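You operate a simulated robot arm through the tools that you are given. There is no shell and no other tool. Be economical: measure what you need, move in short steps, check, and stop when the job is done.

You run a simulated two-armed robot. Do the job below in one go: nothing can be reset, and whatever is moved stays where it is left.

JOB
Take the short board on the top of the tilt bench and put it away on the top of the brush rest. Then take the green brush and put it on the work top of the filter rack. Then put the teal box on the top of the long bench away on the top of the counter bench. Then put the square box on the top of the long bench. Then open the upper drawer. Keep to this order.

It is judged by the outcome, as a careful person would: the job done as asked, and still so three seconds after it is handed in. It fails if anything else is knocked over, pushed out of place, dropped, spilled or broken.

ROBOT AND FRAMES
Two 7-joint arms with two-finger parallel grippers on one trunk, on a base that drives. Base frame: it is fixed to the floor where the robot stands at the start and does not move with it; the origin is under the middle of the robot, x ahead of it, y to its left, z up. Readings come in mm, rad, newtons and seconds.
The left shoulder is at the start at [50, 165, 1030], the right one opposite. With the tool pointing down near the work surface each hand reaches from about 220 to 700 mm from the robot's upright axis, wherever it stands, measured 20 degrees to its own side. Places, roughly: green brush (8x5x5 cm) [-11500, 1600, 800]; short board (26x6x2 cm) [500, -100, 700]; square box (6x6x6 cm) [-13800, 5000, 700]; teal box (5x5x5 cm) [-11500, 1300, 800]; top of the brush rest [-1800, 7200, 700]; top of the counter bench [-12900, -200, 800]; top of the long bench [-11400, 2100, 800]; upper drawer [-12700, -1600, 900]; work top of the filter rack [-12700, -1400, 800]. Payload 3.91 kg a hand.
Tool frame (each hand has its own): the origin (TCP) lies between the finger pads and is the grasp point; the fingertips stand 30 mm ahead of it; z points along the fingers, y is the line along which they close. Largest opening 110 mm; finger width 20, thickness 10; the body of the gripper, 48 by 112 mm, starts 55 mm behind the TCP.
Orientation is that of the tool frame in the base frame, as [roll, pitch, yaw] about the fixed x, y, z axes, in that order (R = Rz(yaw) Ry(pitch) Rx(roll)). With the fingers straight down and closing along the base's y, the tool's x points along the base's -x, its y along +y and its z along -z.

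CONTROLS
- The arms move only by the tool servo_tool. It takes "left_targets", "right_targets" or both (then of equal length, played together; a hand with none holds still); each is a list of rows, each a list of 7 numbers: the shift along the tool's x, y, z in mm, then the turn, a rotation vector about the tool's x, y, z in rad, then the gripper command, from -1 (fully open) to 1 (shut), values between in proportion. In form: [[tx, ty, tz, wx, wy, wz, grip], ...]. A call has 1 to 10 rows; each row shifts and turns the commanded pose from where the row before left it, along the tool's axes as they then stand. A row lasts 0.2 s, in which the tool goes at most 50 mm and 0.15 rad; a call with a longer step from one row to the next is refused whole, and so is a gripper value outside its range. A pose out of reach is approached as far as the arm can. The call stops where the force on the tool passes 40 N (or 10 N more than at its start, if that is more) or the arm is blocked; 0.2 s more then pass. The fingers move at their own pace (about 45 mm/s each) and stop on an object; they squeeze with about 22 N. The grip force told is the motor's: it shows also when the fingers shut on nothing. Time passes only in rows, and 0.2 s behind the last, so rows that do not move let the fingers close. The reply holds the time, the measured pose of the TCP, the force on the tool along the base axes, the opening and the grip force, in the units named above and with some noise, with the torque about the TCP (base axes, N m) and any sound that the robot's microphone picked up.
- Cameras (640 x 400 px; columns grow to the right, rows downward): "scene" is now at [115.2, -30.4, 1209.7]; the picture's right is [-0.32, -0.95, 0.00], its down [-0.46, 0.16, -0.87] and it looks along [0.83, -0.28, -0.49] (base axes); focal length 267 px, centre (320, 200). "left" rides on the left gripper at [72, -17, -103] in its tool frame; the picture's right is [0.23, 0.97, 0.00], its down [-0.76, 0.18, -0.62] and it looks along [-0.61, 0.14, 0.78] (tool axes); focal length 222 px, centre (320, 200). "right" rides on the right gripper at [72, 17, -103] in its tool frame; the picture's right is [-0.23, 0.97, 0.00], its down [-0.76, -0.18, -0.62] and it looks along [-0.61, -0.14, 0.78] (tool axes); focal length 222 px, centre (320, 200).
- grab_frame(camera): a new picture of that camera. It takes no simulated time.
- lift_body(by): slides the trunk up (or, below 0, down) by that many mm; the arms and the scene camera ride with it, the base frame stays. It gives what a move gives, with no picture.
- steer(legs): drives the robot by 1 to 6 legs, each [ahead, left, turn to the left] in mm, mm and rad, along the robot's own axes; the way and the turn of a leg run together, so that a leg with both is an arc; at most 1500 mm and 3.142 rad a leg. The arms and the cameras ride along, it lands a little off, and it stops where it bumps. It gives what a move gives.
- aim_head(pan, tilt): turns the head with the scene camera to pan (to the left, within 1.396 rad either way) and tilt (down, from -0.506 to 1.204), counted from straight ahead of the robot. It gives what a move gives.
- pixel_to_xyz(camera, pixels): for up to 12 pixels [column, row] of the newest picture of that camera ("zoom" is the newest enlarged one), the place [x, y, z] in the base frame of the surface seen there, good to about 2 mm. It takes no simulated time.
- inspect(camera, box): a new picture of the part [left, top, right, bottom] of that camera's present view, enlarged. It takes no simulated time.
- close_job(): hands the job in; it is judged then, once.

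Work in short steps. Measure before you move; look again where a grasp or a placing could have gone wrong, and mend it. You have 110 turns and 108 pictures in all, those below and enlarged ones among them. Open the grippers and draw the arms clear of the work before you hand the job in, unless the task says otherwise.

The tools are called after "Call:" as a command line: name --argument value ..., lists and objects as JSON in quotes. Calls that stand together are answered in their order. servo_tool: Moves the arms, as the interface text tells. Its arguments: {"type":"object","properties":{"left_targets":{"type":"array","items":{"type":"array","items":{"type":"number"}}},"right_targets":{"type":"array","items":{"type":"array","items":{"type":"number"}}}},"required":[]} The other tools are called the same way: lift_body (by) slides the trunk up or down; steer (legs) drives the base; aim_head (pan, tilt) turns the head that bears the scene camera; grab_frame (camera) takes a picture; pixel_to_xyz (camera, pixels) gives the place of the surface under pixels of a picture; inspect (camera, box) takes an enlarged picture of a part of a camera's view; close_job () hands the job in.

At the start:

```text
clock: 0.0
left_tool_pos: [404.1, 101.1, 949.3]
left_tcp_rot: [-3.141, -0.001, 3.14]
left_force: [-0.6, -0.9, -0.9]
left_ft_torque: [0.0, 0.0, 0.01]
left_grip_width: 110.0
left_finger_force: 0.1
right_tool_pos: [445.3, -367.1, 1024.5]
right_tcp_rot: [-3.14, 0.0, 3.141]
right_force: [0.0, -0.7, 0.9]
right_ft_torque: [-0.06, -0.03, 0.0]
right_grip_width: 110.2
right_finger_force: 0.0
trunk travel left (down, up): [-250.0, 253.0]
robot x, y, heading: [1.3, 3.2, 0.001]
head pan, tilt: [-0.326, 0.51]
```

scene: 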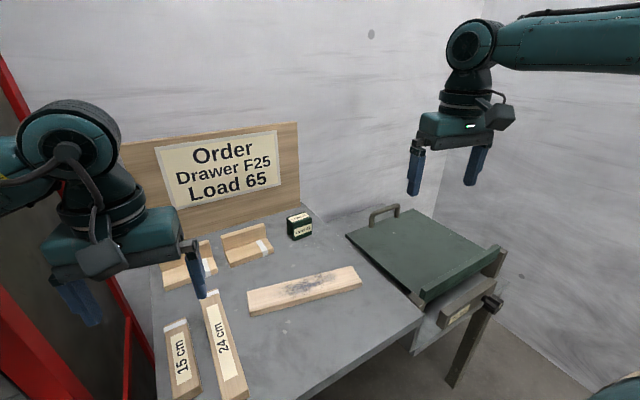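
right: 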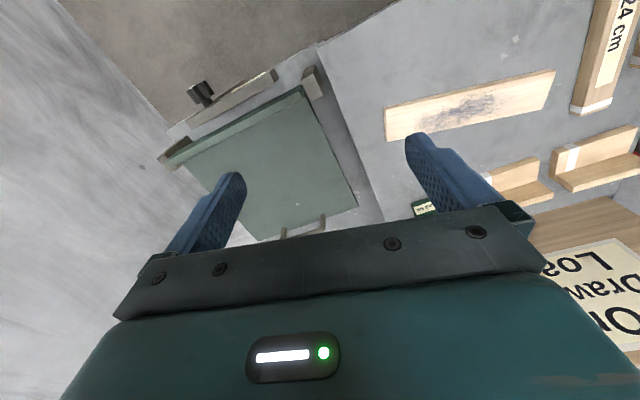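
left: 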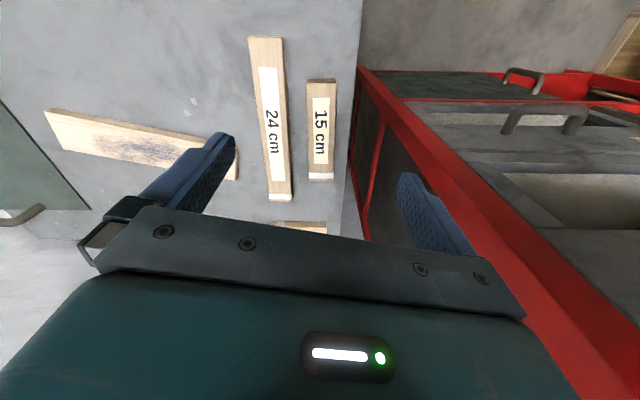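

The stained board lies at about (305,290) in the scene picture; I measure its corners and a few table points.

Call:
pixel_to_xyz --camera "scene" --pixels '[[249, 292], [353, 268], [361, 284], [251, 312], [305, 287], [330, 330], [300, 225], [225, 350], [390, 245], [210, 297], [260, 245]]'

Call:
inspect --camera "scene" --box '[140, 120, 520, 400]'

```text
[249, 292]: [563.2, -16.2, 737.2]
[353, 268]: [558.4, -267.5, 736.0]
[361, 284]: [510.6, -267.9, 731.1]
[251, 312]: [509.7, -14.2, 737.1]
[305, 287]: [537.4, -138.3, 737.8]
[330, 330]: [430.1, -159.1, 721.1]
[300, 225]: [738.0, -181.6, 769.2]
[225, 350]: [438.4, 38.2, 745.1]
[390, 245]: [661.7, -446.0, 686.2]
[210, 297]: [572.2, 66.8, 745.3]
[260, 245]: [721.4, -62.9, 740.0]
```

```text
1.43 times, centred on (330, 260) of scene
```

zoom: 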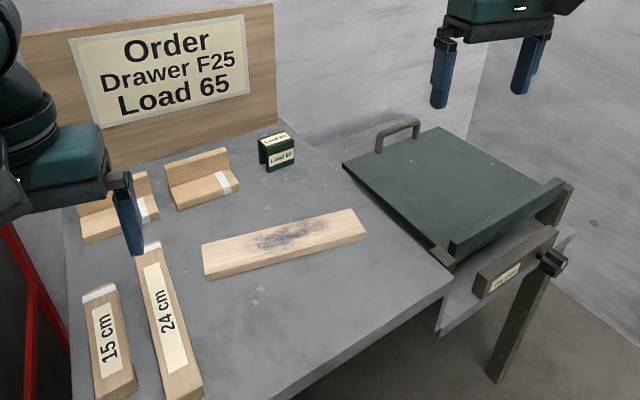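

The board's centre is about (536,-141), its top z≈737 and the table ≈721, so it lies along y. I turn the right hand a quarter so that its fingers close along x.

Call:
servo_tool --right_targets '[[0, 0, 0, 0, 0, 0.15, -1], [0, 0, 0, 0, 0, 0.15, -1], [0, 0, 0, 0, 0, 0.15, -1], [0, 0, 0, 0, 0, 0.15, -1], [0, 0, 0, 0, 0, 0.15, -1], [0, 0, 0, 0, 0, 0.15, -1], [0, 0, 0, 0, 0, 0.15, -1], [0, 0, 0, 0, 0, 0.15, -1], [0, 0, 0, 0, 0, 0.15, -1], [0, 0, 0, 0, 0, 0.15, -1]]'

Call:
aim_head --pan 1.39 --tilt 0.3

Call:
grab_frame --camera "scene"

```text
clock: 2.2
left_tool_pos: [404.7, 101.0, 950.8]
left_tcp_rot: [3.141, 0.0, -3.141]
left_force: [-0.5, 1.0, -0.3]
left_ft_torque: [-0.02, -0.03, 0.03]
left_grip_width: 110.0
left_finger_force: 0.1
right_tool_pos: [444.7, -368.0, 1023.0]
right_tcp_rot: [-3.141, 0.0, 1.638]
right_force: [-0.2, 0.8, 1.5]
right_ft_torque: [-0.01, -0.02, 0.02]
right_grip_width: 109.8
right_finger_force: 0.1
trunk travel left (down, up): [-250.0, 253.0]
robot x, y, heading: [-0.6, -0.9, -0.0]
head pan, tilt: [-0.326, 0.51]
```

```text
clock: 3.9
left_tool_pos: [404.0, 100.6, 950.8]
left_tcp_rot: [-3.141, -0.001, 3.141]
left_force: [-0.1, 1.2, -0.3]
left_ft_torque: [0.01, 0.02, 0.04]
left_grip_width: 109.9
left_finger_force: 0.0
right_tool_pos: [444.6, -365.3, 1023.3]
right_tcp_rot: [-3.14, 0.0, 1.642]
right_force: [0.8, -0.1, -0.3]
right_ft_torque: [-0.01, 0.03, 0.0]
right_grip_width: 110.2
right_finger_force: 0.0
trunk travel left (down, up): [-250.0, 253.0]
robot x, y, heading: [-0.7, -0.8, -0.0]
head pan, tilt: [1.389, 0.3]
```

```text
103 pictures are left
```

scene: 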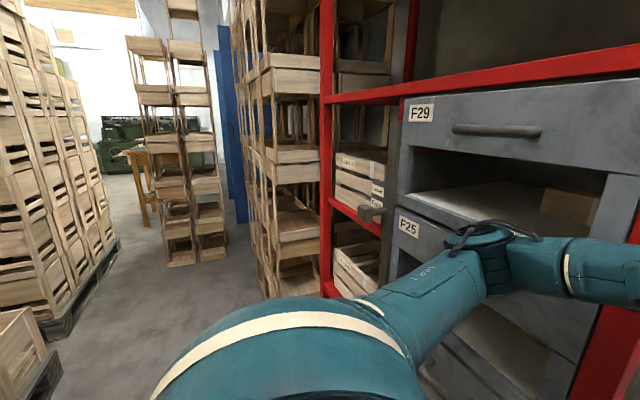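

Board grasp continues: I finish the turn, move above the board, and go down to about 100 mm over it.

Call:
servo_tool --right_targets '[[0, 0, 0, 0, 0, 0.071, -1], [45, 18, 0, 0, 0, 0, -1], [45, 18, 0, 0, 0, 0, -1], [45, 18, 0, 0, 0, 0, -1], [45, 18, 0, 0, 0, 0, -1], [45, 19, 0, 0, 0, 0, -1], [0, 0, 45, 0, 0, 0, -1], [0, 0, 45, 0, 0, 0, -1], [0, 0, 45, 0, 0, 0, -1], [0, 0, 45, 0, 0, 0, -1]]'

Call:
aim_head --pan -0.326 --tilt 0.51

Call:
grab_frame --camera "right"

```text
clock: 6.1
left_tool_pos: [403.9, 99.8, 950.4]
left_tcp_rot: [3.139, 0.001, -3.14]
left_force: [0.0, 0.1, -0.2]
left_ft_torque: [-0.02, 0.01, 0.02]
left_grip_width: 109.9
left_finger_force: 0.0
right_tool_pos: [502.0, -185.7, 840.3]
right_tcp_rot: [3.14, 0.0, 1.573]
right_force: [-0.6, -0.6, 0.6]
right_ft_torque: [0.0, 0.0, 0.01]
right_grip_width: 110.1
right_finger_force: 0.1
right hand out of reach, approached as far as the arm can: row 5, 6, 10
trunk travel left (down, up): [-250.0, 253.0]
robot x, y, heading: [0.7, -0.3, -0.002]
head pan, tilt: [1.389, 0.3]
```

```text
clock: 7.9
left_tool_pos: [404.3, 100.3, 949.5]
left_tcp_rot: [-3.141, 0.0, 3.14]
left_force: [-0.1, 0.2, 0.3]
left_ft_torque: [0.01, -0.01, 0.03]
left_grip_width: 110.2
left_finger_force: 0.1
right_tool_pos: [503.4, -183.6, 842.3]
right_tcp_rot: [3.14, 0.0, 1.57]
right_force: [-0.7, -0.7, 0.0]
right_ft_torque: [0.01, 0.0, 0.03]
right_grip_width: 109.9
right_finger_force: 0.0
trunk travel left (down, up): [-250.0, 253.0]
robot x, y, heading: [3.3, 0.9, 0.0]
head pan, tilt: [-0.326, 0.51]
```

```text
102 pictures are left
```

right: 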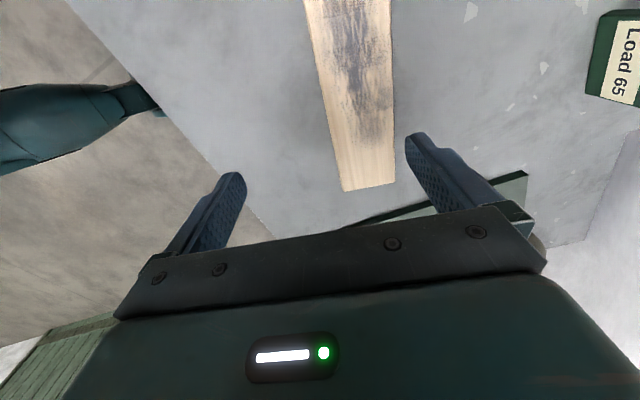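

The hand stopped at (503,-184,842) because the upper path was out of reach; now that it is lower, I shift +y 43 and +x 33 and check.

Call:
servo_tool --right_targets '[[0, 0, 20, 0, 0, 0, -1], [22, 16, 0, 0, 0, 0, -1], [21, 17, 0, 0, 0, 0, -1]]'

```text
clock: 8.7
left_tool_pos: [405.5, 100.7, 949.9]
left_tcp_rot: [3.141, 0.0, 3.141]
left_force: [-0.2, 0.2, -0.6]
left_ft_torque: [-0.02, -0.01, -0.01]
left_grip_width: 110.1
left_finger_force: 0.1
right_tool_pos: [496.1, -181.2, 834.4]
right_tcp_rot: [3.139, 0.001, 1.571]
right_force: [0.0, 0.2, -0.5]
right_ft_torque: [-0.03, 0.03, -0.02]
right_grip_width: 110.4
right_finger_force: 0.1
right hand out of reach, approached as far as the arm can: row 1, 2, 3
trunk travel left (down, up): [-250.0, 253.0]
robot x, y, heading: [3.8, -0.3, 0.005]
head pan, tilt: [-0.326, 0.51]
```

It looks like a wrist limit at this yaw, so I turn the hand back through π towards yaw −π/2, which is the same grasp from the other side.

Call:
servo_tool --right_targets '[[-20, -5, -15, 0, 0, -0.15, -1], [-10, 0, -15, 0, 0, -0.15, -1], [0, 0, 0, 0, 0, -0.15, -1], [0, 0, 0, 0, 0, -0.15, -1], [0, 0, 0, 0, 0, -0.15, -1], [0, 0, 0, 0, 0, -0.15, -1], [0, 0, 0, 0, 0, -0.15, -1], [0, 0, 0, 0, 0, -0.15, -1], [0, 0, 0, 0, 0, -0.15, -1], [0, 0, 0, 0, 0, -0.15, -1]]'

Call:
servo_tool --right_targets '[[0, 0, 0, 0, 0, -0.15, -1], [0, 0, 0, 0, 0, -0.15, -1], [0, 0, 0, 0, 0, -0.15, -1], [0, 0, 0, 0, 0, -0.15, -1], [0, 0, 0, 0, 0, -0.15, -1], [0, 0, 0, 0, 0, -0.15, -1], [0, 0, 0, 0, 0, -0.15, -1], [0, 0, 0, 0, 0, -0.15, -1], [0, 0, 0, 0, 0, -0.15, -1], [0, 0, 0, 0, 0, -0.15, -1]]'

```text
clock: 10.9
left_tool_pos: [403.4, 100.5, 950.5]
left_tcp_rot: [-3.141, -0.002, -3.141]
left_force: [-0.6, 0.3, 0.0]
left_ft_torque: [0.01, 0.04, 0.02]
left_grip_width: 110.1
left_finger_force: 0.1
right_tool_pos: [492.6, -210.6, 863.2]
right_tcp_rot: [-3.14, 0.0, 3.073]
right_force: [-0.3, 0.7, 0.3]
right_ft_torque: [0.03, 0.0, 0.0]
right_grip_width: 110.2
right_finger_force: 0.0
trunk travel left (down, up): [-250.0, 253.0]
robot x, y, heading: [1.9, 1.4, 0.001]
head pan, tilt: [-0.326, 0.51]
```

```text
clock: 13.1
left_tool_pos: [403.9, 101.4, 950.8]
left_tcp_rot: [-3.141, 0.0, -3.141]
left_force: [0.2, 0.2, -0.1]
left_ft_torque: [0.03, 0.02, -0.02]
left_grip_width: 109.9
left_finger_force: 0.0
right_tool_pos: [493.3, -212.4, 862.4]
right_tcp_rot: [3.14, 0.0, -1.712]
right_force: [0.2, 0.4, 0.8]
right_ft_torque: [-0.03, 0.04, 0.0]
right_grip_width: 110.0
right_finger_force: 0.1
trunk travel left (down, up): [-250.0, 253.0]
robot x, y, heading: [-4.7, 4.4, 0.001]
head pan, tilt: [-0.326, 0.51]
```

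Now yaw is −1.71; I finish the turn and shift by base +x 43, +y 71.

Call:
servo_tool --right_targets '[[0, 0, 0, 0, 0, -0.141, -1], [-24, -15, 0, 0, 0, 0, -1], [-24, -15, 0, 0, 0, 0, -1], [-23, -13, 0, 0, 0, 0, -1], [0, 0, 30, 0, 0, 0, -1]]'

Call:
grab_frame --camera "right"

```text
clock: 14.3
left_tool_pos: [404.1, 102.0, 950.6]
left_tcp_rot: [3.141, 0.0, -3.141]
left_force: [0.8, 0.8, -0.3]
left_ft_torque: [0.0, 0.03, -0.02]
left_grip_width: 109.9
left_finger_force: 0.0
right_tool_pos: [501.1, -179.2, 845.9]
right_tcp_rot: [-3.14, -0.002, -1.572]
right_force: [0.9, 0.5, -0.4]
right_ft_torque: [0.02, 0.01, 0.0]
right_grip_width: 110.1
right_finger_force: 0.1
right hand out of reach, approached as far as the arm can: row 3, 4, 5
trunk travel left (down, up): [-250.0, 253.0]
robot x, y, heading: [4.4, 0.4, -0.002]
head pan, tilt: [-0.326, 0.51]
```

```text
101 pictures are left
```

right: 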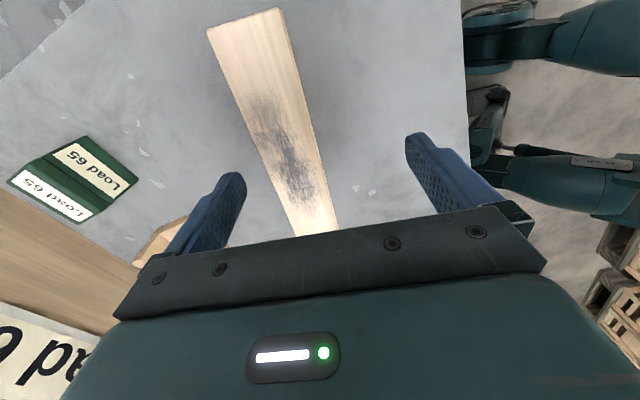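

Both yaws stop near (501,-179), so a joint limit seems to bind; turning the base a little left would put the board more to the right arm's own side. First I check the clearance on the left.

Call:
aim_head --pan 0.75 --tilt 0.7

Call:
grab_frame --camera "scene"

```text
clock: 15.6
left_tool_pos: [404.8, 100.0, 950.6]
left_tcp_rot: [3.141, -0.001, 3.14]
left_force: [0.3, 0.6, 0.2]
left_ft_torque: [0.01, 0.03, 0.03]
left_grip_width: 110.1
left_finger_force: 0.0
right_tool_pos: [499.4, -180.6, 846.2]
right_tcp_rot: [-3.14, -0.001, -1.574]
right_force: [0.5, 0.3, -0.4]
right_ft_torque: [0.01, -0.02, 0.0]
right_grip_width: 110.0
right_finger_force: 0.1
trunk travel left (down, up): [-250.0, 253.0]
robot x, y, heading: [-1.9, 0.7, 0.002]
head pan, tilt: [0.75, 0.7]
```

```text
100 pictures are left
```

scene: 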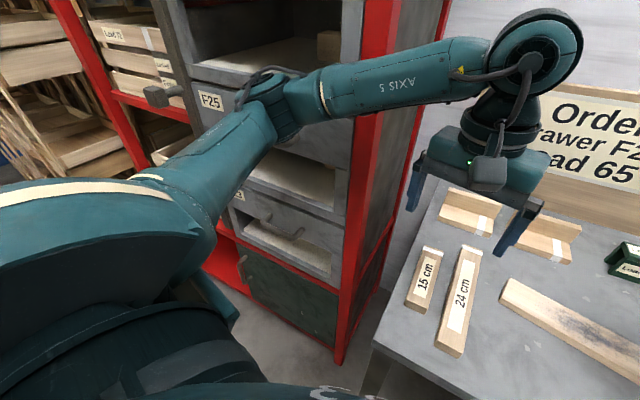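

I measure how near the elbow (270,100) is to the red shelf posts.

Call:
pixel_to_xyz --camera "scene" --pixels '[[265, 85], [290, 125], [365, 110], [342, 340], [215, 105], [300, 190], [155, 95], [400, 370], [380, 130], [150, 175], [200, 290]]'

```text
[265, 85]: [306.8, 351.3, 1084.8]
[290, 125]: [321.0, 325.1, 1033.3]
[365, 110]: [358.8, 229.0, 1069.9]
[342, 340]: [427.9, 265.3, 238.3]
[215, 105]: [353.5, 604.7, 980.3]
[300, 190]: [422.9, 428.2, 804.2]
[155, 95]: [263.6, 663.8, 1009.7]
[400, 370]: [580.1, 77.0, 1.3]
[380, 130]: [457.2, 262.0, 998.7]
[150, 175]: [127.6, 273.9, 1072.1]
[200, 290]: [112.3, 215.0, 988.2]
```

The shelf face runs obliquely, and turning left moves the elbow away from it. I first lift the right hand a little, then turn the base left by 0.2 rad.

Call:
servo_tool --right_targets '[[30, 10, -30, 0, 0, 0, -1]]'

Call:
steer --legs '[[0, 0, 0.2]]'

```text
clock: 16.0
left_tool_pos: [404.2, 99.0, 950.2]
left_tcp_rot: [-3.141, 0.001, -3.141]
left_force: [0.2, 0.2, 0.0]
left_ft_torque: [0.03, -0.03, 0.0]
left_grip_width: 109.9
left_finger_force: 0.0
right_tool_pos: [488.1, -211.3, 876.2]
right_tcp_rot: [3.14, 0.002, -1.574]
right_force: [-0.1, 0.6, -0.2]
right_ft_torque: [0.04, 0.02, 0.0]
right_grip_width: 110.2
right_finger_force: 0.1
trunk travel left (down, up): [-250.0, 253.0]
robot x, y, heading: [2.1, 2.2, -0.001]
head pan, tilt: [0.75, 0.7]
```

```text
clock: 17.1
left_tool_pos: [377.3, 179.0, 950.0]
left_tcp_rot: [3.141, 0.0, -2.944]
left_force: [-0.3, -0.3, 0.2]
left_ft_torque: [-0.03, -0.04, 0.0]
left_grip_width: 110.1
left_finger_force: 0.0
right_tool_pos: [521.3, -109.0, 875.8]
right_tcp_rot: [3.141, 0.0, -1.376]
right_force: [-0.6, -0.4, 0.7]
right_ft_torque: [-0.02, 0.01, 0.02]
right_grip_width: 110.1
right_finger_force: 0.0
trunk travel left (down, up): [-250.0, 253.0]
robot x, y, heading: [-0.8, 2.0, 0.197]
head pan, tilt: [0.75, 0.7]
```

Now I square the hand to the board, centre it over (536,-141) and go down part way.

Call:
servo_tool --right_targets '[[0, 0, 0, 0, 0, 0.1, -1], [0, 0, 0, 0, 0, 0.095, -1], [32, -15, 0, 0, 0, 0, -1], [0, 0, 40, 0, 0, 0, -1], [0, 0, 40, 0, 0, 0, -1], [0, 0, 0, 0, 0, 0, -1]]'

Call:
grab_frame --camera "right"

```text
clock: 18.5
left_tool_pos: [375.7, 178.3, 949.3]
left_tcp_rot: [3.141, 0.001, -2.944]
left_force: [0.4, 0.5, 1.1]
left_ft_torque: [-0.01, 0.01, 0.02]
left_grip_width: 110.1
left_finger_force: 0.1
right_tool_pos: [536.0, -142.7, 796.6]
right_tcp_rot: [3.14, 0.0, -1.572]
right_force: [0.5, 1.0, -0.4]
right_ft_torque: [0.02, 0.01, 0.01]
right_grip_width: 110.0
right_finger_force: 0.1
trunk travel left (down, up): [-250.0, 253.0]
robot x, y, heading: [3.4, -2.7, 0.193]
head pan, tilt: [0.75, 0.7]
```

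```text
99 pictures are left
```

right: 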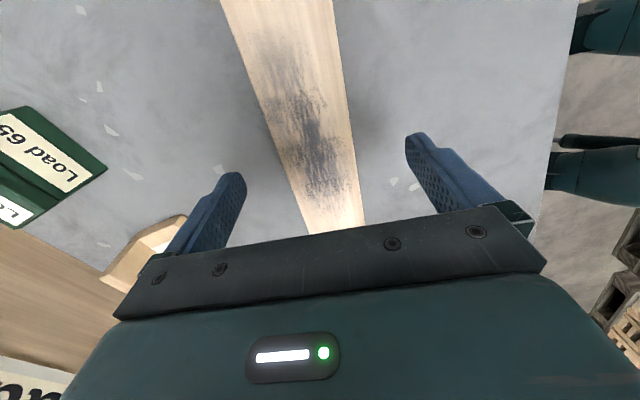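

The fingers straddle the board. I check the table height beside it at (380,180), (190,130) and the board top at (310,150).

Call:
pixel_to_xyz --camera "right" --pixels '[[380, 120], [200, 130], [300, 100], [320, 180], [380, 190]]'

```text
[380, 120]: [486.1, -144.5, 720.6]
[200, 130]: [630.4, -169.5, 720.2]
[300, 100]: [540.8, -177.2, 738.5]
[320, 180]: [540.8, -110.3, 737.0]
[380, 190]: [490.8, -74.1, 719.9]
```

Table is at 720 and the board top at 738. I go down to z≈753 (tips ≈723) and close.

Call:
servo_tool --right_targets '[[0, 0, 30, 0, 0, 0, -1], [0, 0, 13, 0, 0, 0, -1], [0, 0, 0, 0, 0, 0, 1], [0, 0, 0, 0, 0, 0, 1], [0, 0, 0, 0, 0, 0, 1], [0, 0, 0, 0, 0, 0, 1], [0, 0, 0, 0, 0, 0, 1]]'

```text
clock: 20.1
left_tool_pos: [377.2, 177.5, 949.9]
left_tcp_rot: [-3.141, 0.0, -2.946]
left_force: [-0.1, -0.5, -0.2]
left_ft_torque: [0.01, -0.01, -0.01]
left_grip_width: 109.9
left_finger_force: 0.0
right_tool_pos: [535.6, -144.6, 754.6]
right_tcp_rot: [3.141, 0.0, -1.57]
right_force: [0.2, 0.1, -0.1]
right_ft_torque: [0.0, -0.07, -0.05]
right_grip_width: 59.5
right_finger_force: 21.9
trunk travel left (down, up): [-250.0, 253.0]
robot x, y, heading: [-1.0, 2.0, 0.199]
head pan, tilt: [0.75, 0.7]
```

The board is gripped (59.5 mm, 22 N). I lift it slowly.

Call:
servo_tool --right_targets '[[0, 0, -10, 0, 0, 0, 1], [0, 0, -30, 0, 0, 0, 1], [0, 0, -40, 0, 0, 0, 1], [0, 0, -40, 0, 0, 0, 1], [30, 20, -20, 0, 0, 0, 1], [0, 0, 0, 0, 0, 0, 1]]'

Call:
grab_frame --camera "right"

```text
clock: 21.5
left_tool_pos: [376.0, 177.3, 950.6]
left_tcp_rot: [3.142, 0.001, -2.944]
left_force: [-0.7, -0.7, 0.0]
left_ft_torque: [0.02, -0.01, 0.0]
left_grip_width: 109.9
left_finger_force: 0.0
right_tool_pos: [513.6, -169.4, 893.7]
right_tcp_rot: [3.14, 0.0, -1.569]
right_force: [-0.2, -0.3, -1.6]
right_ft_torque: [0.01, 0.03, 0.02]
right_grip_width: 59.5
right_finger_force: 22.4
trunk travel left (down, up): [-250.0, 253.0]
robot x, y, heading: [-0.8, 0.3, 0.195]
head pan, tilt: [0.75, 0.7]
```

```text
98 pictures are left
```

right: 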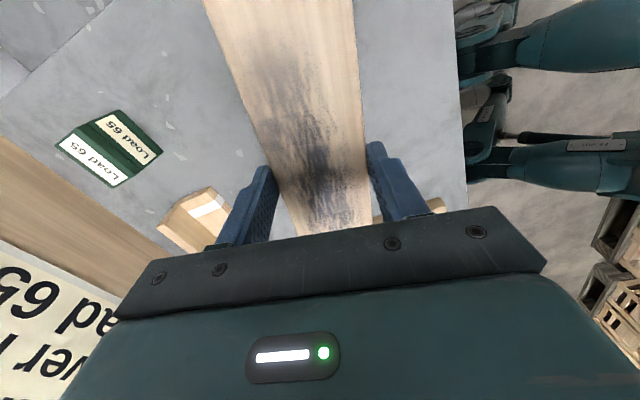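

The board is held level. I retract both arms for driving and look to the left and the right to map the way.

Call:
servo_tool --right_targets '[[0, 40, -20, 0, 0, 0, 1], [0, 40, -20, 0, 0, 0, 1], [0, 30, 0, 0, 0, 0, 1]]' --left_targets '[[30, 0, 0, 0, 0, 0, -1], [30, 0, 0, 0, 0, 0, -1], [30, 0, 0, 0, 0, 0, -1]]'

Call:
aim_head --pan 1.39 --tilt 0.35

Call:
grab_frame --camera "scene"

Call:
pixel_to_xyz --camera "scene" --pixels '[[60, 320], [120, 240], [150, 225], [270, 270], [200, 280], [140, 160], [330, 290], [20, 390], [230, 330], [180, 150], [60, 200], [240, 200]]'

Call:
aim_head --pan -1.39 --tilt 0.45

Call:
grab_frame --camera "scene"

```text
clock: 22.3
left_tool_pos: [287.5, 159.5, 951.4]
left_tcp_rot: [-3.141, 0.001, -2.943]
left_force: [1.3, -0.3, -0.1]
left_ft_torque: [0.0, 0.05, 0.03]
left_grip_width: 110.0
left_finger_force: 0.1
right_tool_pos: [405.1, -171.2, 934.0]
right_tcp_rot: [-3.141, -0.001, -1.572]
right_force: [0.8, -0.8, -1.1]
right_ft_torque: [-0.04, 0.03, 0.01]
right_grip_width: 59.4
right_finger_force: 21.8
trunk travel left (down, up): [-250.0, 253.0]
robot x, y, heading: [1.4, -1.4, 0.197]
head pan, tilt: [0.75, 0.7]
```

```text
clock: 23.4
left_tool_pos: [288.8, 160.8, 949.9]
left_tcp_rot: [-3.141, 0.0, -2.944]
left_force: [-0.5, -0.1, 1.2]
left_ft_torque: [-0.01, -0.01, 0.02]
left_grip_width: 110.1
left_finger_force: 0.0
right_tool_pos: [405.6, -172.0, 934.3]
right_tcp_rot: [3.14, 0.0, -1.57]
right_force: [0.0, -0.1, -1.8]
right_ft_torque: [0.01, -0.03, 0.01]
right_grip_width: 59.4
right_finger_force: 22.3
trunk travel left (down, up): [-250.0, 253.0]
robot x, y, heading: [-1.7, -2.2, 0.2]
head pan, tilt: [1.389, 0.351]
```

```text
97 pictures are left
```

scene: 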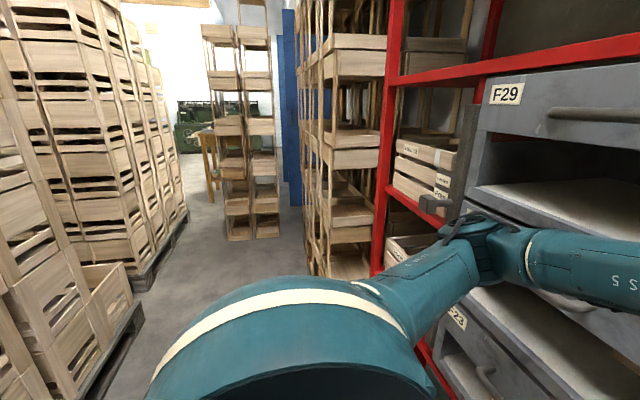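

```text
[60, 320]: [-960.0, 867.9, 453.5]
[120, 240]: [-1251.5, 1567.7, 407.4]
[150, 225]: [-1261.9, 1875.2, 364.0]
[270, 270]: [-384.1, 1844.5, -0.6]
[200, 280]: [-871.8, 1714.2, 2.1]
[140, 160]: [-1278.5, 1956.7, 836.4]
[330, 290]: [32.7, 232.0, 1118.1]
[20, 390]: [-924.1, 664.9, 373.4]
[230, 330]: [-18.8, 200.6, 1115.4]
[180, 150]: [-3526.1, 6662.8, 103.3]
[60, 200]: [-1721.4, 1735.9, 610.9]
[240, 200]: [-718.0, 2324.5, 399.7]
```

```text
clock: 25.8
left_tool_pos: [288.9, 160.7, 950.7]
left_tcp_rot: [-3.141, -0.001, -2.945]
left_force: [-0.9, -0.3, 0.2]
left_ft_torque: [0.0, 0.02, 0.0]
left_grip_width: 109.9
left_finger_force: 0.1
right_tool_pos: [405.3, -171.0, 934.6]
right_tcp_rot: [-3.14, -0.001, -1.57]
right_force: [0.4, 0.2, -1.3]
right_ft_torque: [-0.01, -0.01, 0.0]
right_grip_width: 59.3
right_finger_force: 22.4
trunk travel left (down, up): [-250.0, 253.0]
robot x, y, heading: [0.8, 2.1, 0.203]
head pan, tilt: [-1.389, 0.45]
```

```text
96 pictures are left
```

scene: 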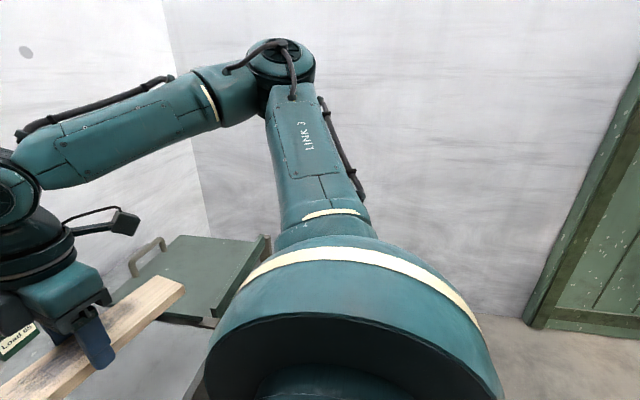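

The right side is wall; on the left a corridor leads to +y between the pallets (x≈−920) and the shelving. I back off about 280 mm, turn left partway, and look again.

Call:
steer --legs '[[-280, 0, 0], [0, 0, 0.7]]'

Call:
aim_head --pan 0.6 --tilt 0.4

Call:
grab_frame --camera "scene"

Call:
pixel_to_xyz --camera "scene" --pixels '[[320, 300], [250, 300], [150, 300], [400, 300], [60, 300], [320, 220], [250, 220], [200, 220], [380, 220], [440, 250], [320, 160], [120, 200]]'

```text
clock: 29.6
left_tool_pos: [-152.0, 254.1, 950.0]
left_tcp_rot: [3.14, 0.0, -2.248]
left_force: [0.3, 0.5, 0.0]
left_ft_torque: [-0.01, 0.01, -0.02]
left_grip_width: 109.8
left_finger_force: 0.0
right_tool_pos: [149.2, 73.2, 933.5]
right_tcp_rot: [-3.142, -0.001, -0.875]
right_force: [-0.6, 0.3, -1.3]
right_ft_torque: [-0.01, -0.02, 0.0]
right_grip_width: 59.5
right_finger_force: 22.1
trunk travel left (down, up): [-250.0, 253.0]
robot x, y, heading: [-272.7, -55.8, 0.89]
head pan, tilt: [-1.389, 0.45]
```

```text
clock: 31.6
left_tool_pos: [-151.9, 253.9, 950.5]
left_tcp_rot: [-3.141, 0.001, -2.248]
left_force: [0.5, 0.3, -0.4]
left_ft_torque: [0.03, 0.02, -0.03]
left_grip_width: 109.9
left_finger_force: 0.0
right_tool_pos: [150.7, 75.1, 934.7]
right_tcp_rot: [3.141, 0.0, -0.875]
right_force: [0.5, 0.8, -2.3]
right_ft_torque: [0.0, -0.02, 0.03]
right_grip_width: 59.6
right_finger_force: 21.7
trunk travel left (down, up): [-250.0, 253.0]
robot x, y, heading: [-271.0, -54.2, 0.896]
head pan, tilt: [0.6, 0.4]
```

```text
95 pictures are left
```

scene: 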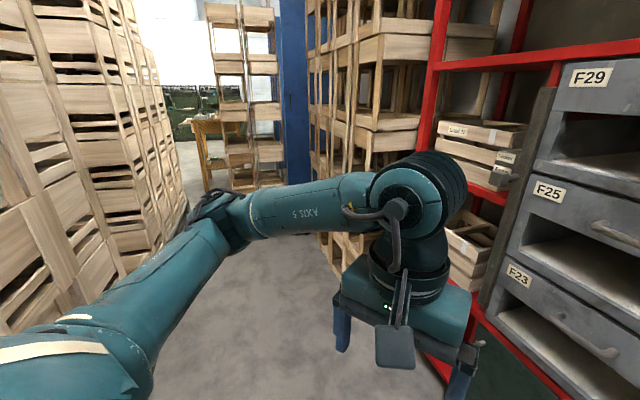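

```text
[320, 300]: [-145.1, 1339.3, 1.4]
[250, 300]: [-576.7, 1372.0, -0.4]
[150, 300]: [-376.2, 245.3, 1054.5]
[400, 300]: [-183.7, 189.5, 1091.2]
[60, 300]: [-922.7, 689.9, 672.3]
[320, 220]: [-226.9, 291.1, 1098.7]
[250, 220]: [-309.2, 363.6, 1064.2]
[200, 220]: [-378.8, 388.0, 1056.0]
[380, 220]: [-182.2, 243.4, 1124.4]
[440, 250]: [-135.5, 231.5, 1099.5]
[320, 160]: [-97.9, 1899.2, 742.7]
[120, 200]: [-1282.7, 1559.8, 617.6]
```

I measure the narrow parts of the corridor: the wooden tower (230,180), the blue posts (295,150), the crates' edge (185,215) and the right-hand shelving.

Call:
pixel_to_xyz --camera "scene" --pixels '[[225, 180], [275, 180], [250, 120], [295, 150], [312, 120], [183, 215], [172, 160], [205, 185], [345, 100], [425, 100], [180, 140], [345, 270]]'

Call:
inspect --camera "scene" --box '[130, 60, 370, 210]'

```text
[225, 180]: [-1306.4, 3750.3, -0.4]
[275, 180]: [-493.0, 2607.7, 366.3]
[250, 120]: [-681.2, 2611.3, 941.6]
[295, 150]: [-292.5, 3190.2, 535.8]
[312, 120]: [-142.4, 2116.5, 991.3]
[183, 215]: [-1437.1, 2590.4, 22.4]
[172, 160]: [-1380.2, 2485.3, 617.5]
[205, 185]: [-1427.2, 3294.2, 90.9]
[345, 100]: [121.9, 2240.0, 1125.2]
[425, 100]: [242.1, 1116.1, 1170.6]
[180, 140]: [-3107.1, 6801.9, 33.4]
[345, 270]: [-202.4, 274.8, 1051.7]
```

```text
2.67 times, centred on (250, 135) of scene
```

zoom: 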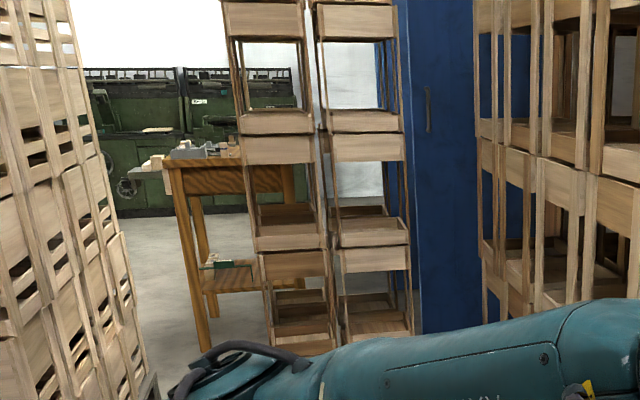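

The tower stands at x≈−800…−430, y≈2600 and the crates' edge is at x≈−1400 there. I face +y, go forward 900 mm and look again.

Call:
steer --legs '[[0, 0, 0.68], [900, 0, 0]]'

Call:
aim_head --pan 0.2 --tilt 0.3

Call:
grab_frame --camera "scene"

```text
clock: 37.9
left_tool_pos: [-387.7, 1131.3, 952.0]
left_tcp_rot: [-3.14, 0.002, -1.559]
left_force: [0.4, -0.8, -0.1]
left_ft_torque: [-0.01, 0.0, 0.03]
left_grip_width: 110.2
left_finger_force: 0.1
right_tool_pos: [-44.0, 1179.0, 933.5]
right_tcp_rot: [3.128, -0.003, -0.188]
right_force: [-2.6, -5.5, 0.7]
right_ft_torque: [-0.1, -0.08, -0.65]
right_grip_width: 73.5
right_finger_force: 22.0
trunk travel left (down, up): [-250.0, 253.0]
robot x, y, heading: [-277.7, 819.2, 1.579]
head pan, tilt: [0.6, 0.4]
stopped in leg 2: the force on the tool passed its limit (the readings are from after the stop); the commanded pose is now the measured one
```

```text
clock: 38.8
left_tool_pos: [-388.1, 1131.2, 950.6]
left_tcp_rot: [-3.139, 0.003, -1.558]
left_force: [-0.9, -0.2, 0.0]
left_ft_torque: [0.0, -0.02, 0.01]
left_grip_width: 110.1
left_finger_force: 0.1
right_tool_pos: [-42.4, 1178.8, 933.2]
right_tcp_rot: [3.129, -0.002, -0.188]
right_force: [-7.7, -12.0, -0.4]
right_ft_torque: [-0.18, 0.07, -1.37]
right_grip_width: 73.4
right_finger_force: 22.3
trunk travel left (down, up): [-250.0, 253.0]
robot x, y, heading: [-284.0, 822.0, 1.582]
head pan, tilt: [0.201, 0.3]
```

```text
93 pictures are left
```

scene: 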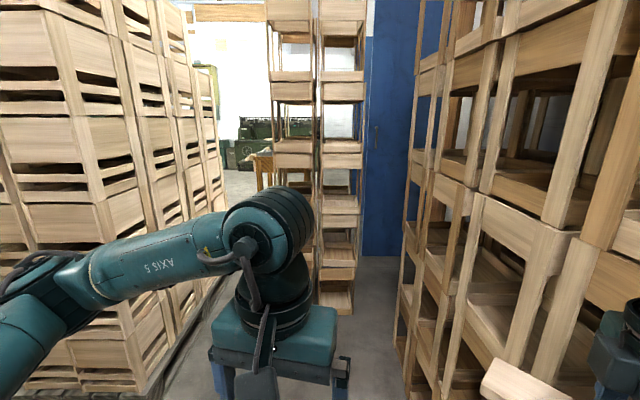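

The board's right end touched the crate stack at right (around (510,380)), and the grip is now 73 mm. I back straight away and look at the hand.

Call:
steer --legs '[[-120, 0, 0]]'

Call:
grab_frame --camera "right"

Call:
aim_head --pan -0.5 --tilt 0.5

Call:
grab_frame --camera "scene"

```text
clock: 40.0
left_tool_pos: [-384.7, 1015.3, 951.5]
left_tcp_rot: [-3.141, 0.0, -1.56]
left_force: [-0.2, 0.5, -0.1]
left_ft_torque: [0.0, -0.01, -0.02]
left_grip_width: 109.9
left_finger_force: 0.1
right_tool_pos: [-39.6, 1062.6, 931.5]
right_tcp_rot: [3.127, -0.001, -0.192]
right_force: [-0.4, 0.1, -2.4]
right_ft_torque: [0.01, -0.01, 0.01]
right_grip_width: 60.6
right_finger_force: 21.6
trunk travel left (down, up): [-250.0, 253.0]
robot x, y, heading: [-282.1, 699.6, 1.581]
head pan, tilt: [0.201, 0.3]
```

```text
92 pictures are left
```

right: 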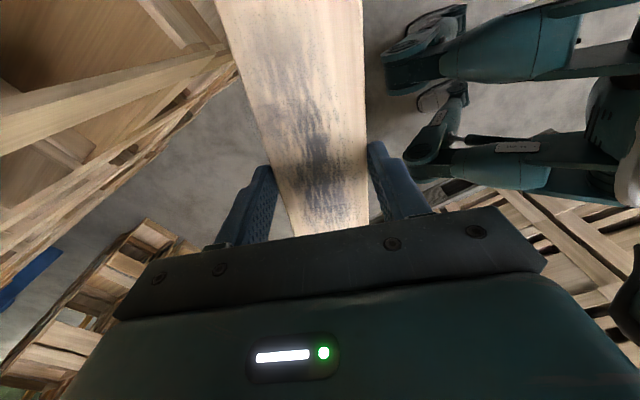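

```text
clock: 41.1
left_tool_pos: [-385.3, 1015.9, 949.8]
left_tcp_rot: [3.141, 0.0, -1.56]
left_force: [0.9, -0.7, -0.4]
left_ft_torque: [-0.01, 0.01, 0.0]
left_grip_width: 110.0
left_finger_force: 0.0
right_tool_pos: [-40.4, 1062.5, 931.2]
right_tcp_rot: [3.127, -0.002, -0.191]
right_force: [0.4, -0.3, -0.7]
right_ft_torque: [-0.01, 0.01, -0.03]
right_grip_width: 60.3
right_finger_force: 22.5
trunk travel left (down, up): [-250.0, 253.0]
robot x, y, heading: [-283.8, 702.4, 1.58]
head pan, tilt: [-0.499, 0.499]
```

```text
91 pictures are left
```

scene: 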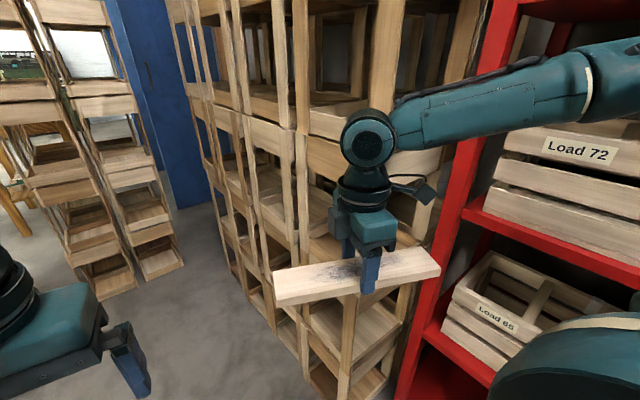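

The board is still held and the stack looks unmoved. Before going on I turn the held board to point along the travel and draw the hand in; then I look around for the widest route.

Call:
servo_tool --right_targets '[[-20, 0, 0, 0, 0, 0.15, 1], [-20, 0, 0, 0, 0, 0.15, 1], [-20, 0, 0, 0, 0, 0.15, 1], [0, 0, 0, 0, 0, 0.15, 1], [0, 0, 0, 0, 0, 0.15, 1], [0, 0, 0, 0, 0, 0.15, 1], [0, 0, 0, 0, 0, 0.15, 1], [0, 0, 0, 0, 0, 0.15, 1], [0, 0, 0, 0, 0, 0.15, 1]]'

Call:
aim_head --pan 1.39 --tilt 0.3

Call:
grab_frame --camera "scene"

Call:
pixel_to_xyz --camera "scene" --pixels '[[320, 150], [100, 150], [200, 150], [450, 150], [550, 150], [60, 250], [20, 150], [600, 300], [500, 320]]'

```text
clock: 43.1
left_tool_pos: [-384.4, 1016.3, 950.5]
left_tcp_rot: [-3.141, -0.001, -1.56]
left_force: [-0.2, 0.5, 0.4]
left_ft_torque: [0.0, 0.01, 0.0]
left_grip_width: 110.3
left_finger_force: 0.0
right_tool_pos: [-95.5, 1081.5, 931.2]
right_tcp_rot: [3.138, -0.015, -1.544]
right_force: [-0.4, -1.5, -0.7]
right_ft_torque: [0.01, -0.01, 0.0]
right_grip_width: 60.4
right_finger_force: 22.4
trunk travel left (down, up): [-250.0, 253.0]
robot x, y, heading: [-284.1, 700.8, 1.58]
head pan, tilt: [-0.499, 0.499]
```

```text
clock: 44.9
left_tool_pos: [-384.6, 1016.0, 950.5]
left_tcp_rot: [-3.141, 0.0, -1.561]
left_force: [0.1, 0.0, 0.6]
left_ft_torque: [0.02, 0.01, 0.03]
left_grip_width: 109.7
left_finger_force: 0.2
right_tool_pos: [-95.4, 1082.4, 933.3]
right_tcp_rot: [3.14, -0.014, -1.54]
right_force: [0.1, 0.1, -1.8]
right_ft_torque: [-0.04, 0.0, 0.02]
right_grip_width: 60.0
right_finger_force: 22.0
trunk travel left (down, up): [-250.0, 253.0]
robot x, y, heading: [-278.8, 702.1, 1.577]
head pan, tilt: [1.389, 0.3]
```

```text
90 pictures are left
```

scene: 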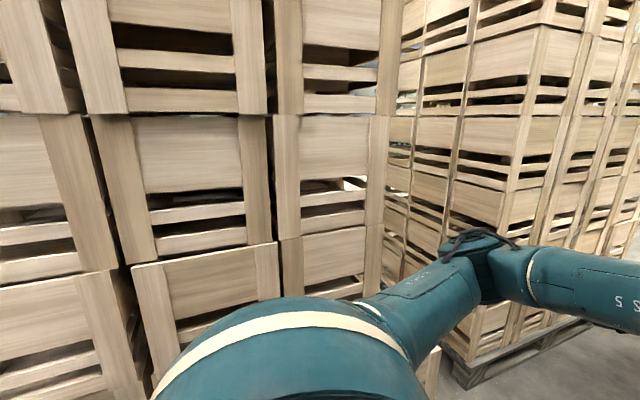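

```text
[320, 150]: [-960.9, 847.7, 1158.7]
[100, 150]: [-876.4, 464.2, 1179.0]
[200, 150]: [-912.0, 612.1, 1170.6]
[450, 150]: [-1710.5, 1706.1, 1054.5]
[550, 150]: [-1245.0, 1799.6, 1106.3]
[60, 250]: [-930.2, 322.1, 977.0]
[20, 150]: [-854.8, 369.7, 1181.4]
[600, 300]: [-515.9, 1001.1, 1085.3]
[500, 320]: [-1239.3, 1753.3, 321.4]
```

The corridor slants: left crates along x≈−0.22y, right crates likewise. I turn 0.23 left and go along its middle for 650 mm.

Call:
steer --legs '[[0, 0, 0.23], [0, 80, 0], [650, 0, 0]]'

Call:
aim_head --pan 0.0 --tilt 0.35

Call:
grab_frame --camera "scene"

```text
clock: 50.0
left_tool_pos: [-688.8, 1597.3, 949.8]
left_tcp_rot: [3.141, -0.002, -1.329]
left_force: [-0.7, 0.0, 0.0]
left_ft_torque: [-0.02, -0.01, -0.04]
left_grip_width: 110.0
left_finger_force: 0.1
right_tool_pos: [-421.8, 1727.6, 932.9]
right_tcp_rot: [3.139, -0.013, -1.308]
right_force: [0.2, -0.1, -1.4]
right_ft_torque: [-0.01, 0.02, 0.01]
right_grip_width: 59.8
right_finger_force: 22.2
trunk travel left (down, up): [-250.0, 253.0]
robot x, y, heading: [-513.8, 1312.5, 1.813]
head pan, tilt: [1.389, 0.3]
```

```text
clock: 51.5
left_tool_pos: [-687.4, 1596.3, 949.7]
left_tcp_rot: [3.141, -0.001, -1.33]
left_force: [0.5, 0.7, -0.4]
left_ft_torque: [-0.04, -0.03, 0.0]
left_grip_width: 110.1
left_finger_force: 0.1
right_tool_pos: [-421.8, 1727.2, 931.7]
right_tcp_rot: [3.14, -0.014, -1.309]
right_force: [0.4, 0.0, -1.4]
right_ft_torque: [0.0, -0.01, 0.01]
right_grip_width: 59.7
right_finger_force: 21.9
trunk travel left (down, up): [-250.0, 253.0]
robot x, y, heading: [-514.4, 1314.3, 1.813]
head pan, tilt: [0.0, 0.351]
```

```text
89 pictures are left
```

scene: 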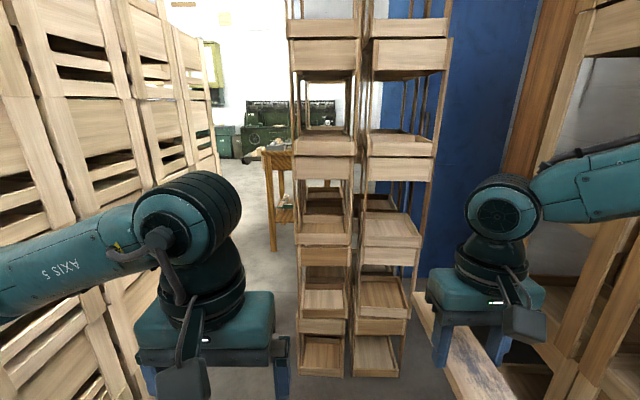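

I measure the tower's feet (300,370), (400,370), the left crate edge (213,160), the floor and the table leg (275,245).

Call:
pixel_to_xyz --camera "scene" --pixels '[[303, 340], [392, 368], [293, 170], [430, 170], [214, 150], [185, 130], [275, 245], [250, 240], [288, 45], [440, 40], [272, 160], [500, 180]]'

Call:
inspect --camera "scene" --box '[160, 60, 480, 260]'

```text
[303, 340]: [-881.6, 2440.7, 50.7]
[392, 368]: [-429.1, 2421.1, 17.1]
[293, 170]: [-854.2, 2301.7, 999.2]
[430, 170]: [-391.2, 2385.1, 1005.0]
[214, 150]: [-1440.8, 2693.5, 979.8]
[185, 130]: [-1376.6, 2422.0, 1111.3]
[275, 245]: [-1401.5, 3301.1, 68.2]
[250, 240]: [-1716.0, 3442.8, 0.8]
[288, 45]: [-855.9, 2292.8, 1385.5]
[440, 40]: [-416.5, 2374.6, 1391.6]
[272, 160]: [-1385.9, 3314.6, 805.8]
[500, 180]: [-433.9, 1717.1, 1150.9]
```

```text
2.00 times, centred on (320, 160) of scene
```

zoom: 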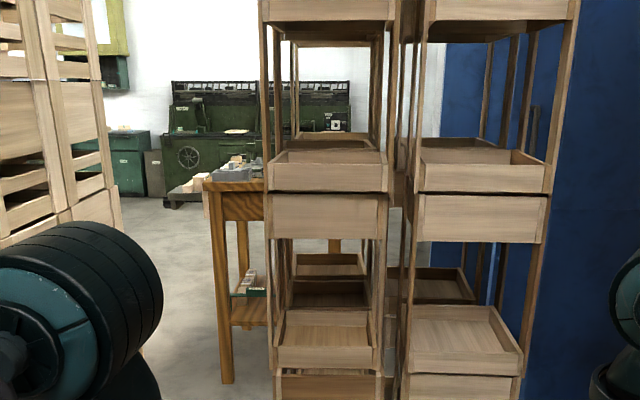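

The gap left of the tower is only about 480 mm (x −1360…−870), likely too narrow with the arms out. I go back to the start area, the way I came, and look behind it for another way out.

Call:
steer --legs '[[-650, 0, 0], [0, -80, 0], [0, 0, -0.23], [-750, 0, 0]]'

Call:
aim_head --pan 1.39 --tilt 0.3

Call:
grab_frame --camera "scene"

```text
clock: 60.3
left_tool_pos: [-366.4, 265.8, 950.6]
left_tcp_rot: [3.141, 0.001, -1.554]
left_force: [1.3, 0.1, -0.3]
left_ft_torque: [0.02, 0.01, -0.02]
left_grip_width: 110.1
left_finger_force: 0.0
right_tool_pos: [-80.2, 333.5, 932.3]
right_tcp_rot: [3.139, -0.012, -1.532]
right_force: [0.8, 0.2, -0.3]
right_ft_torque: [0.02, 0.01, 0.01]
right_grip_width: 59.6
right_finger_force: 22.3
trunk travel left (down, up): [-250.0, 253.0]
robot x, y, heading: [-261.2, -44.9, 1.589]
head pan, tilt: [0.0, 0.351]
```

```text
clock: 61.8
left_tool_pos: [-366.5, 265.2, 949.2]
left_tcp_rot: [-3.141, -0.001, -1.552]
left_force: [0.2, -0.9, 0.1]
left_ft_torque: [-0.01, 0.0, 0.01]
left_grip_width: 110.1
left_finger_force: 0.1
right_tool_pos: [-79.3, 333.4, 932.3]
right_tcp_rot: [3.14, -0.014, -1.532]
right_force: [-0.1, 0.4, -1.2]
right_ft_torque: [0.02, 0.01, -0.03]
right_grip_width: 59.5
right_finger_force: 21.4
trunk travel left (down, up): [-250.0, 253.0]
robot x, y, heading: [-264.6, -48.9, 1.584]
head pan, tilt: [1.389, 0.3]
```

```text
87 pictures are left
```

scene: 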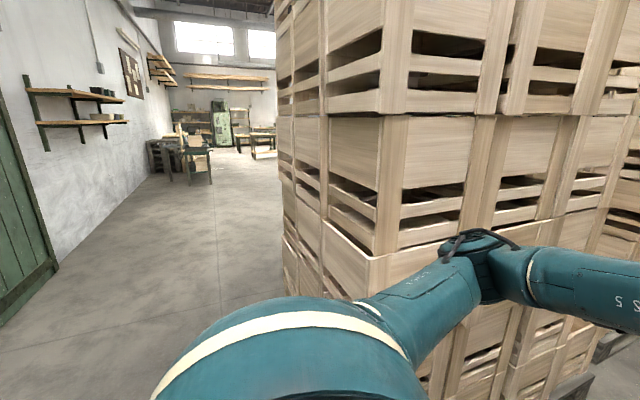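

There is a wide open aisle toward −x past the end of the crates. I measure its bounds.

Call:
pixel_to_xyz --camera "scene" --pixels '[[50, 260], [275, 290], [300, 150], [200, 185], [190, 150], [240, 200], [150, 175], [262, 155], [278, 170], [60, 350], [290, 60], [120, 195]]'

Call:
inspect --camera "scene" --box '[120, 60, 300, 200]'

```text
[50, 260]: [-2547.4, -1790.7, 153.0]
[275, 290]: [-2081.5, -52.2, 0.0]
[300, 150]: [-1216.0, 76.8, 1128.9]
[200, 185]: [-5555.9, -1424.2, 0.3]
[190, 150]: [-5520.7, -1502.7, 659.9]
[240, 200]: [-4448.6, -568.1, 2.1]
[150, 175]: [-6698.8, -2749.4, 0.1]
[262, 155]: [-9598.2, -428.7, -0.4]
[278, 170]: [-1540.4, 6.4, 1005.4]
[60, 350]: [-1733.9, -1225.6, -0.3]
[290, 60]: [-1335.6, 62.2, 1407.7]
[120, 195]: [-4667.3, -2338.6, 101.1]
```

```text
2.86 times, centred on (210, 130) of scene
```

zoom: 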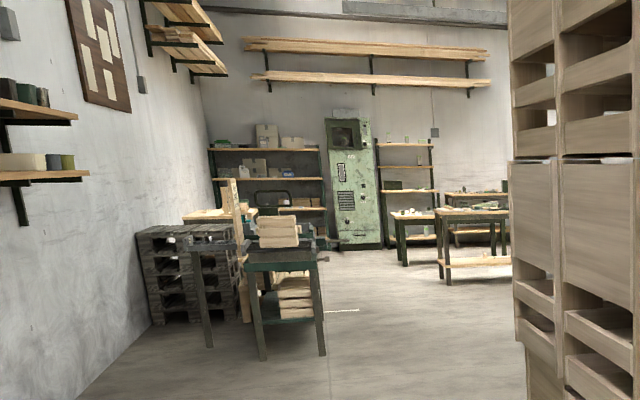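

The aisle is free for y between about −1700 and −100. I back up, turn left to about −x and drive 2 m.

Call:
steer --legs '[[-400, 0, 0], [0, 0, 1.7], [1000, 0, 0], [1000, 0, 0]]'

Call:
aim_head --pan -0.6 --tilt 0.2

Call:
grab_frame --camera "scene"

```text
clock: 78.0
left_tool_pos: [-2537.3, -899.3, 950.5]
left_tcp_rot: [3.142, 0.0, 0.153]
left_force: [0.4, 0.1, -0.9]
left_ft_torque: [-0.01, -0.01, 0.01]
left_grip_width: 110.0
left_finger_force: 0.1
right_tool_pos: [-2642.9, -623.7, 932.2]
right_tcp_rot: [3.139, -0.014, 0.175]
right_force: [-0.5, 0.4, -1.4]
right_ft_torque: [0.0, -0.04, -0.01]
right_grip_width: 59.7
right_finger_force: 22.3
trunk travel left (down, up): [-250.0, 253.0]
robot x, y, heading: [-2238.3, -752.2, -2.987]
head pan, tilt: [1.389, 0.3]
```

```text
clock: 80.0
left_tool_pos: [-2537.9, -899.7, 948.8]
left_tcp_rot: [-3.141, 0.0, 0.153]
left_force: [-1.3, 0.5, -0.2]
left_ft_torque: [0.0, 0.02, -0.04]
left_grip_width: 109.8
left_finger_force: 0.0
right_tool_pos: [-2643.8, -624.0, 931.8]
right_tcp_rot: [3.139, -0.015, 0.176]
right_force: [-0.3, 0.9, -0.4]
right_ft_torque: [0.01, 0.01, -0.02]
right_grip_width: 59.3
right_finger_force: 21.7
trunk travel left (down, up): [-250.0, 253.0]
robot x, y, heading: [-2241.5, -754.8, -2.987]
head pan, tilt: [-0.6, 0.201]
```

```text
85 pictures are left
```

scene: 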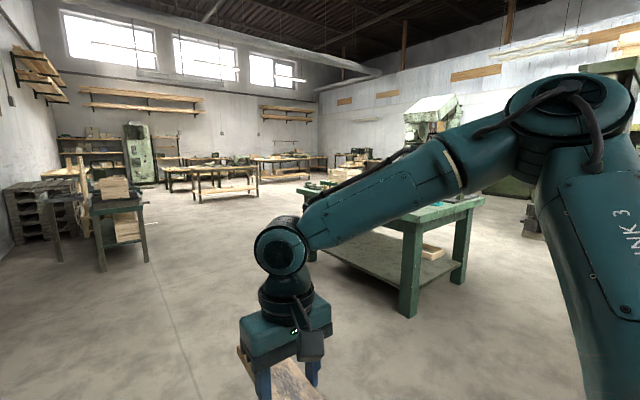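

An open hall. I measure the green table near (410,250) and look further to the right (toward +y).

Call:
pixel_to_xyz --camera "scene" --pixels '[[410, 310], [460, 275], [330, 200], [440, 215], [260, 215], [225, 190], [530, 230], [550, 180], [180, 175], [300, 160]]'

Call:
aim_head --pan -1.39 --tilt 0.2

Call:
grab_frame --camera "scene"

```text
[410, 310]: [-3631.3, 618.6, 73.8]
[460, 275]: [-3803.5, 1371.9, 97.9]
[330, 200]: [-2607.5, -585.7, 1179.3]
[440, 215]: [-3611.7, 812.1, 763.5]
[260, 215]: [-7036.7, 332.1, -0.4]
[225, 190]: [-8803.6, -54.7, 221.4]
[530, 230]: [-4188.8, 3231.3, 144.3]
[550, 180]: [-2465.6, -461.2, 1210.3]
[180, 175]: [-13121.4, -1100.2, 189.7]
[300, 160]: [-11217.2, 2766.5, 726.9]
```

```text
clock: 81.1
left_tool_pos: [-2537.6, -899.1, 949.6]
left_tcp_rot: [-3.141, 0.0, 0.153]
left_force: [0.9, -0.1, -0.2]
left_ft_torque: [-0.01, 0.0, 0.0]
left_grip_width: 109.7
left_finger_force: 0.0
right_tool_pos: [-2643.4, -623.0, 931.2]
right_tcp_rot: [3.141, -0.014, 0.175]
right_force: [0.7, 0.9, -1.8]
right_ft_torque: [0.02, 0.02, -0.01]
right_grip_width: 59.4
right_finger_force: 21.7
trunk travel left (down, up): [-250.0, 253.0]
robot x, y, heading: [-2241.7, -756.6, -2.99]
head pan, tilt: [-1.389, 0.201]
```

```text
84 pictures are left
```

scene: 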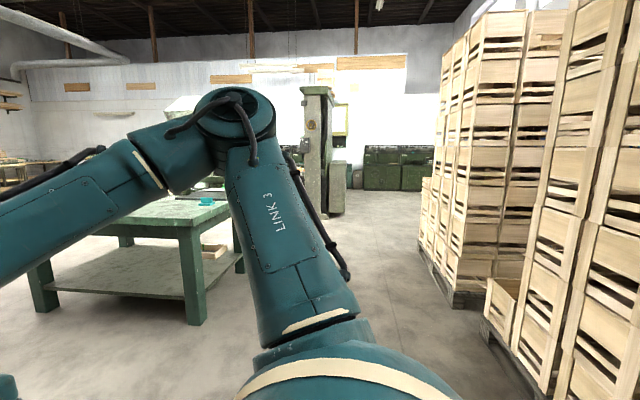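

There is an aisle toward +y between the green table and the crates; I measure it.

Call:
pixel_to_xyz --camera "scene" --pixels '[[400, 280], [450, 305], [423, 255], [195, 322], [385, 200], [330, 215], [400, 180], [485, 340], [345, 190], [242, 270], [425, 190], [375, 170]]'

Call:
inspect --camera "scene" --box '[280, 80, 460, 220]'

```text
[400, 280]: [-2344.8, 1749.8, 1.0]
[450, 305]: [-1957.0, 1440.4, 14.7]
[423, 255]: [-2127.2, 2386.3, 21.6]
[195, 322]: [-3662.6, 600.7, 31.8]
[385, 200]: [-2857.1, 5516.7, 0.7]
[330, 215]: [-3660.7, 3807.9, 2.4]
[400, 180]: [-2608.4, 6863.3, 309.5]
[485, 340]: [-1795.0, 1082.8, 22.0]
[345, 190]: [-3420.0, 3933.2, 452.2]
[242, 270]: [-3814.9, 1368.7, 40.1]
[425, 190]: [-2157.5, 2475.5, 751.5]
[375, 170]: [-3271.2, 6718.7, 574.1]
```

```text
2.86 times, centred on (370, 150) of scene
```

zoom: 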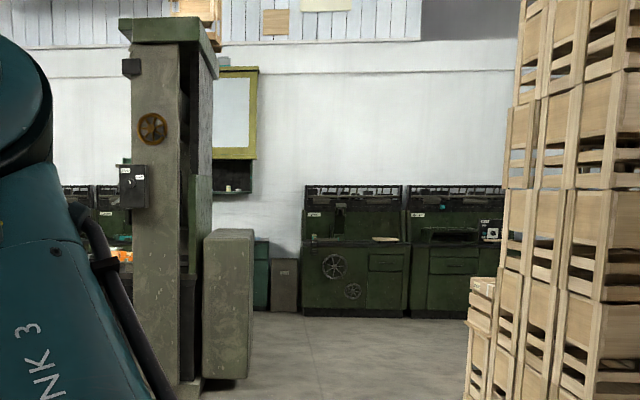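

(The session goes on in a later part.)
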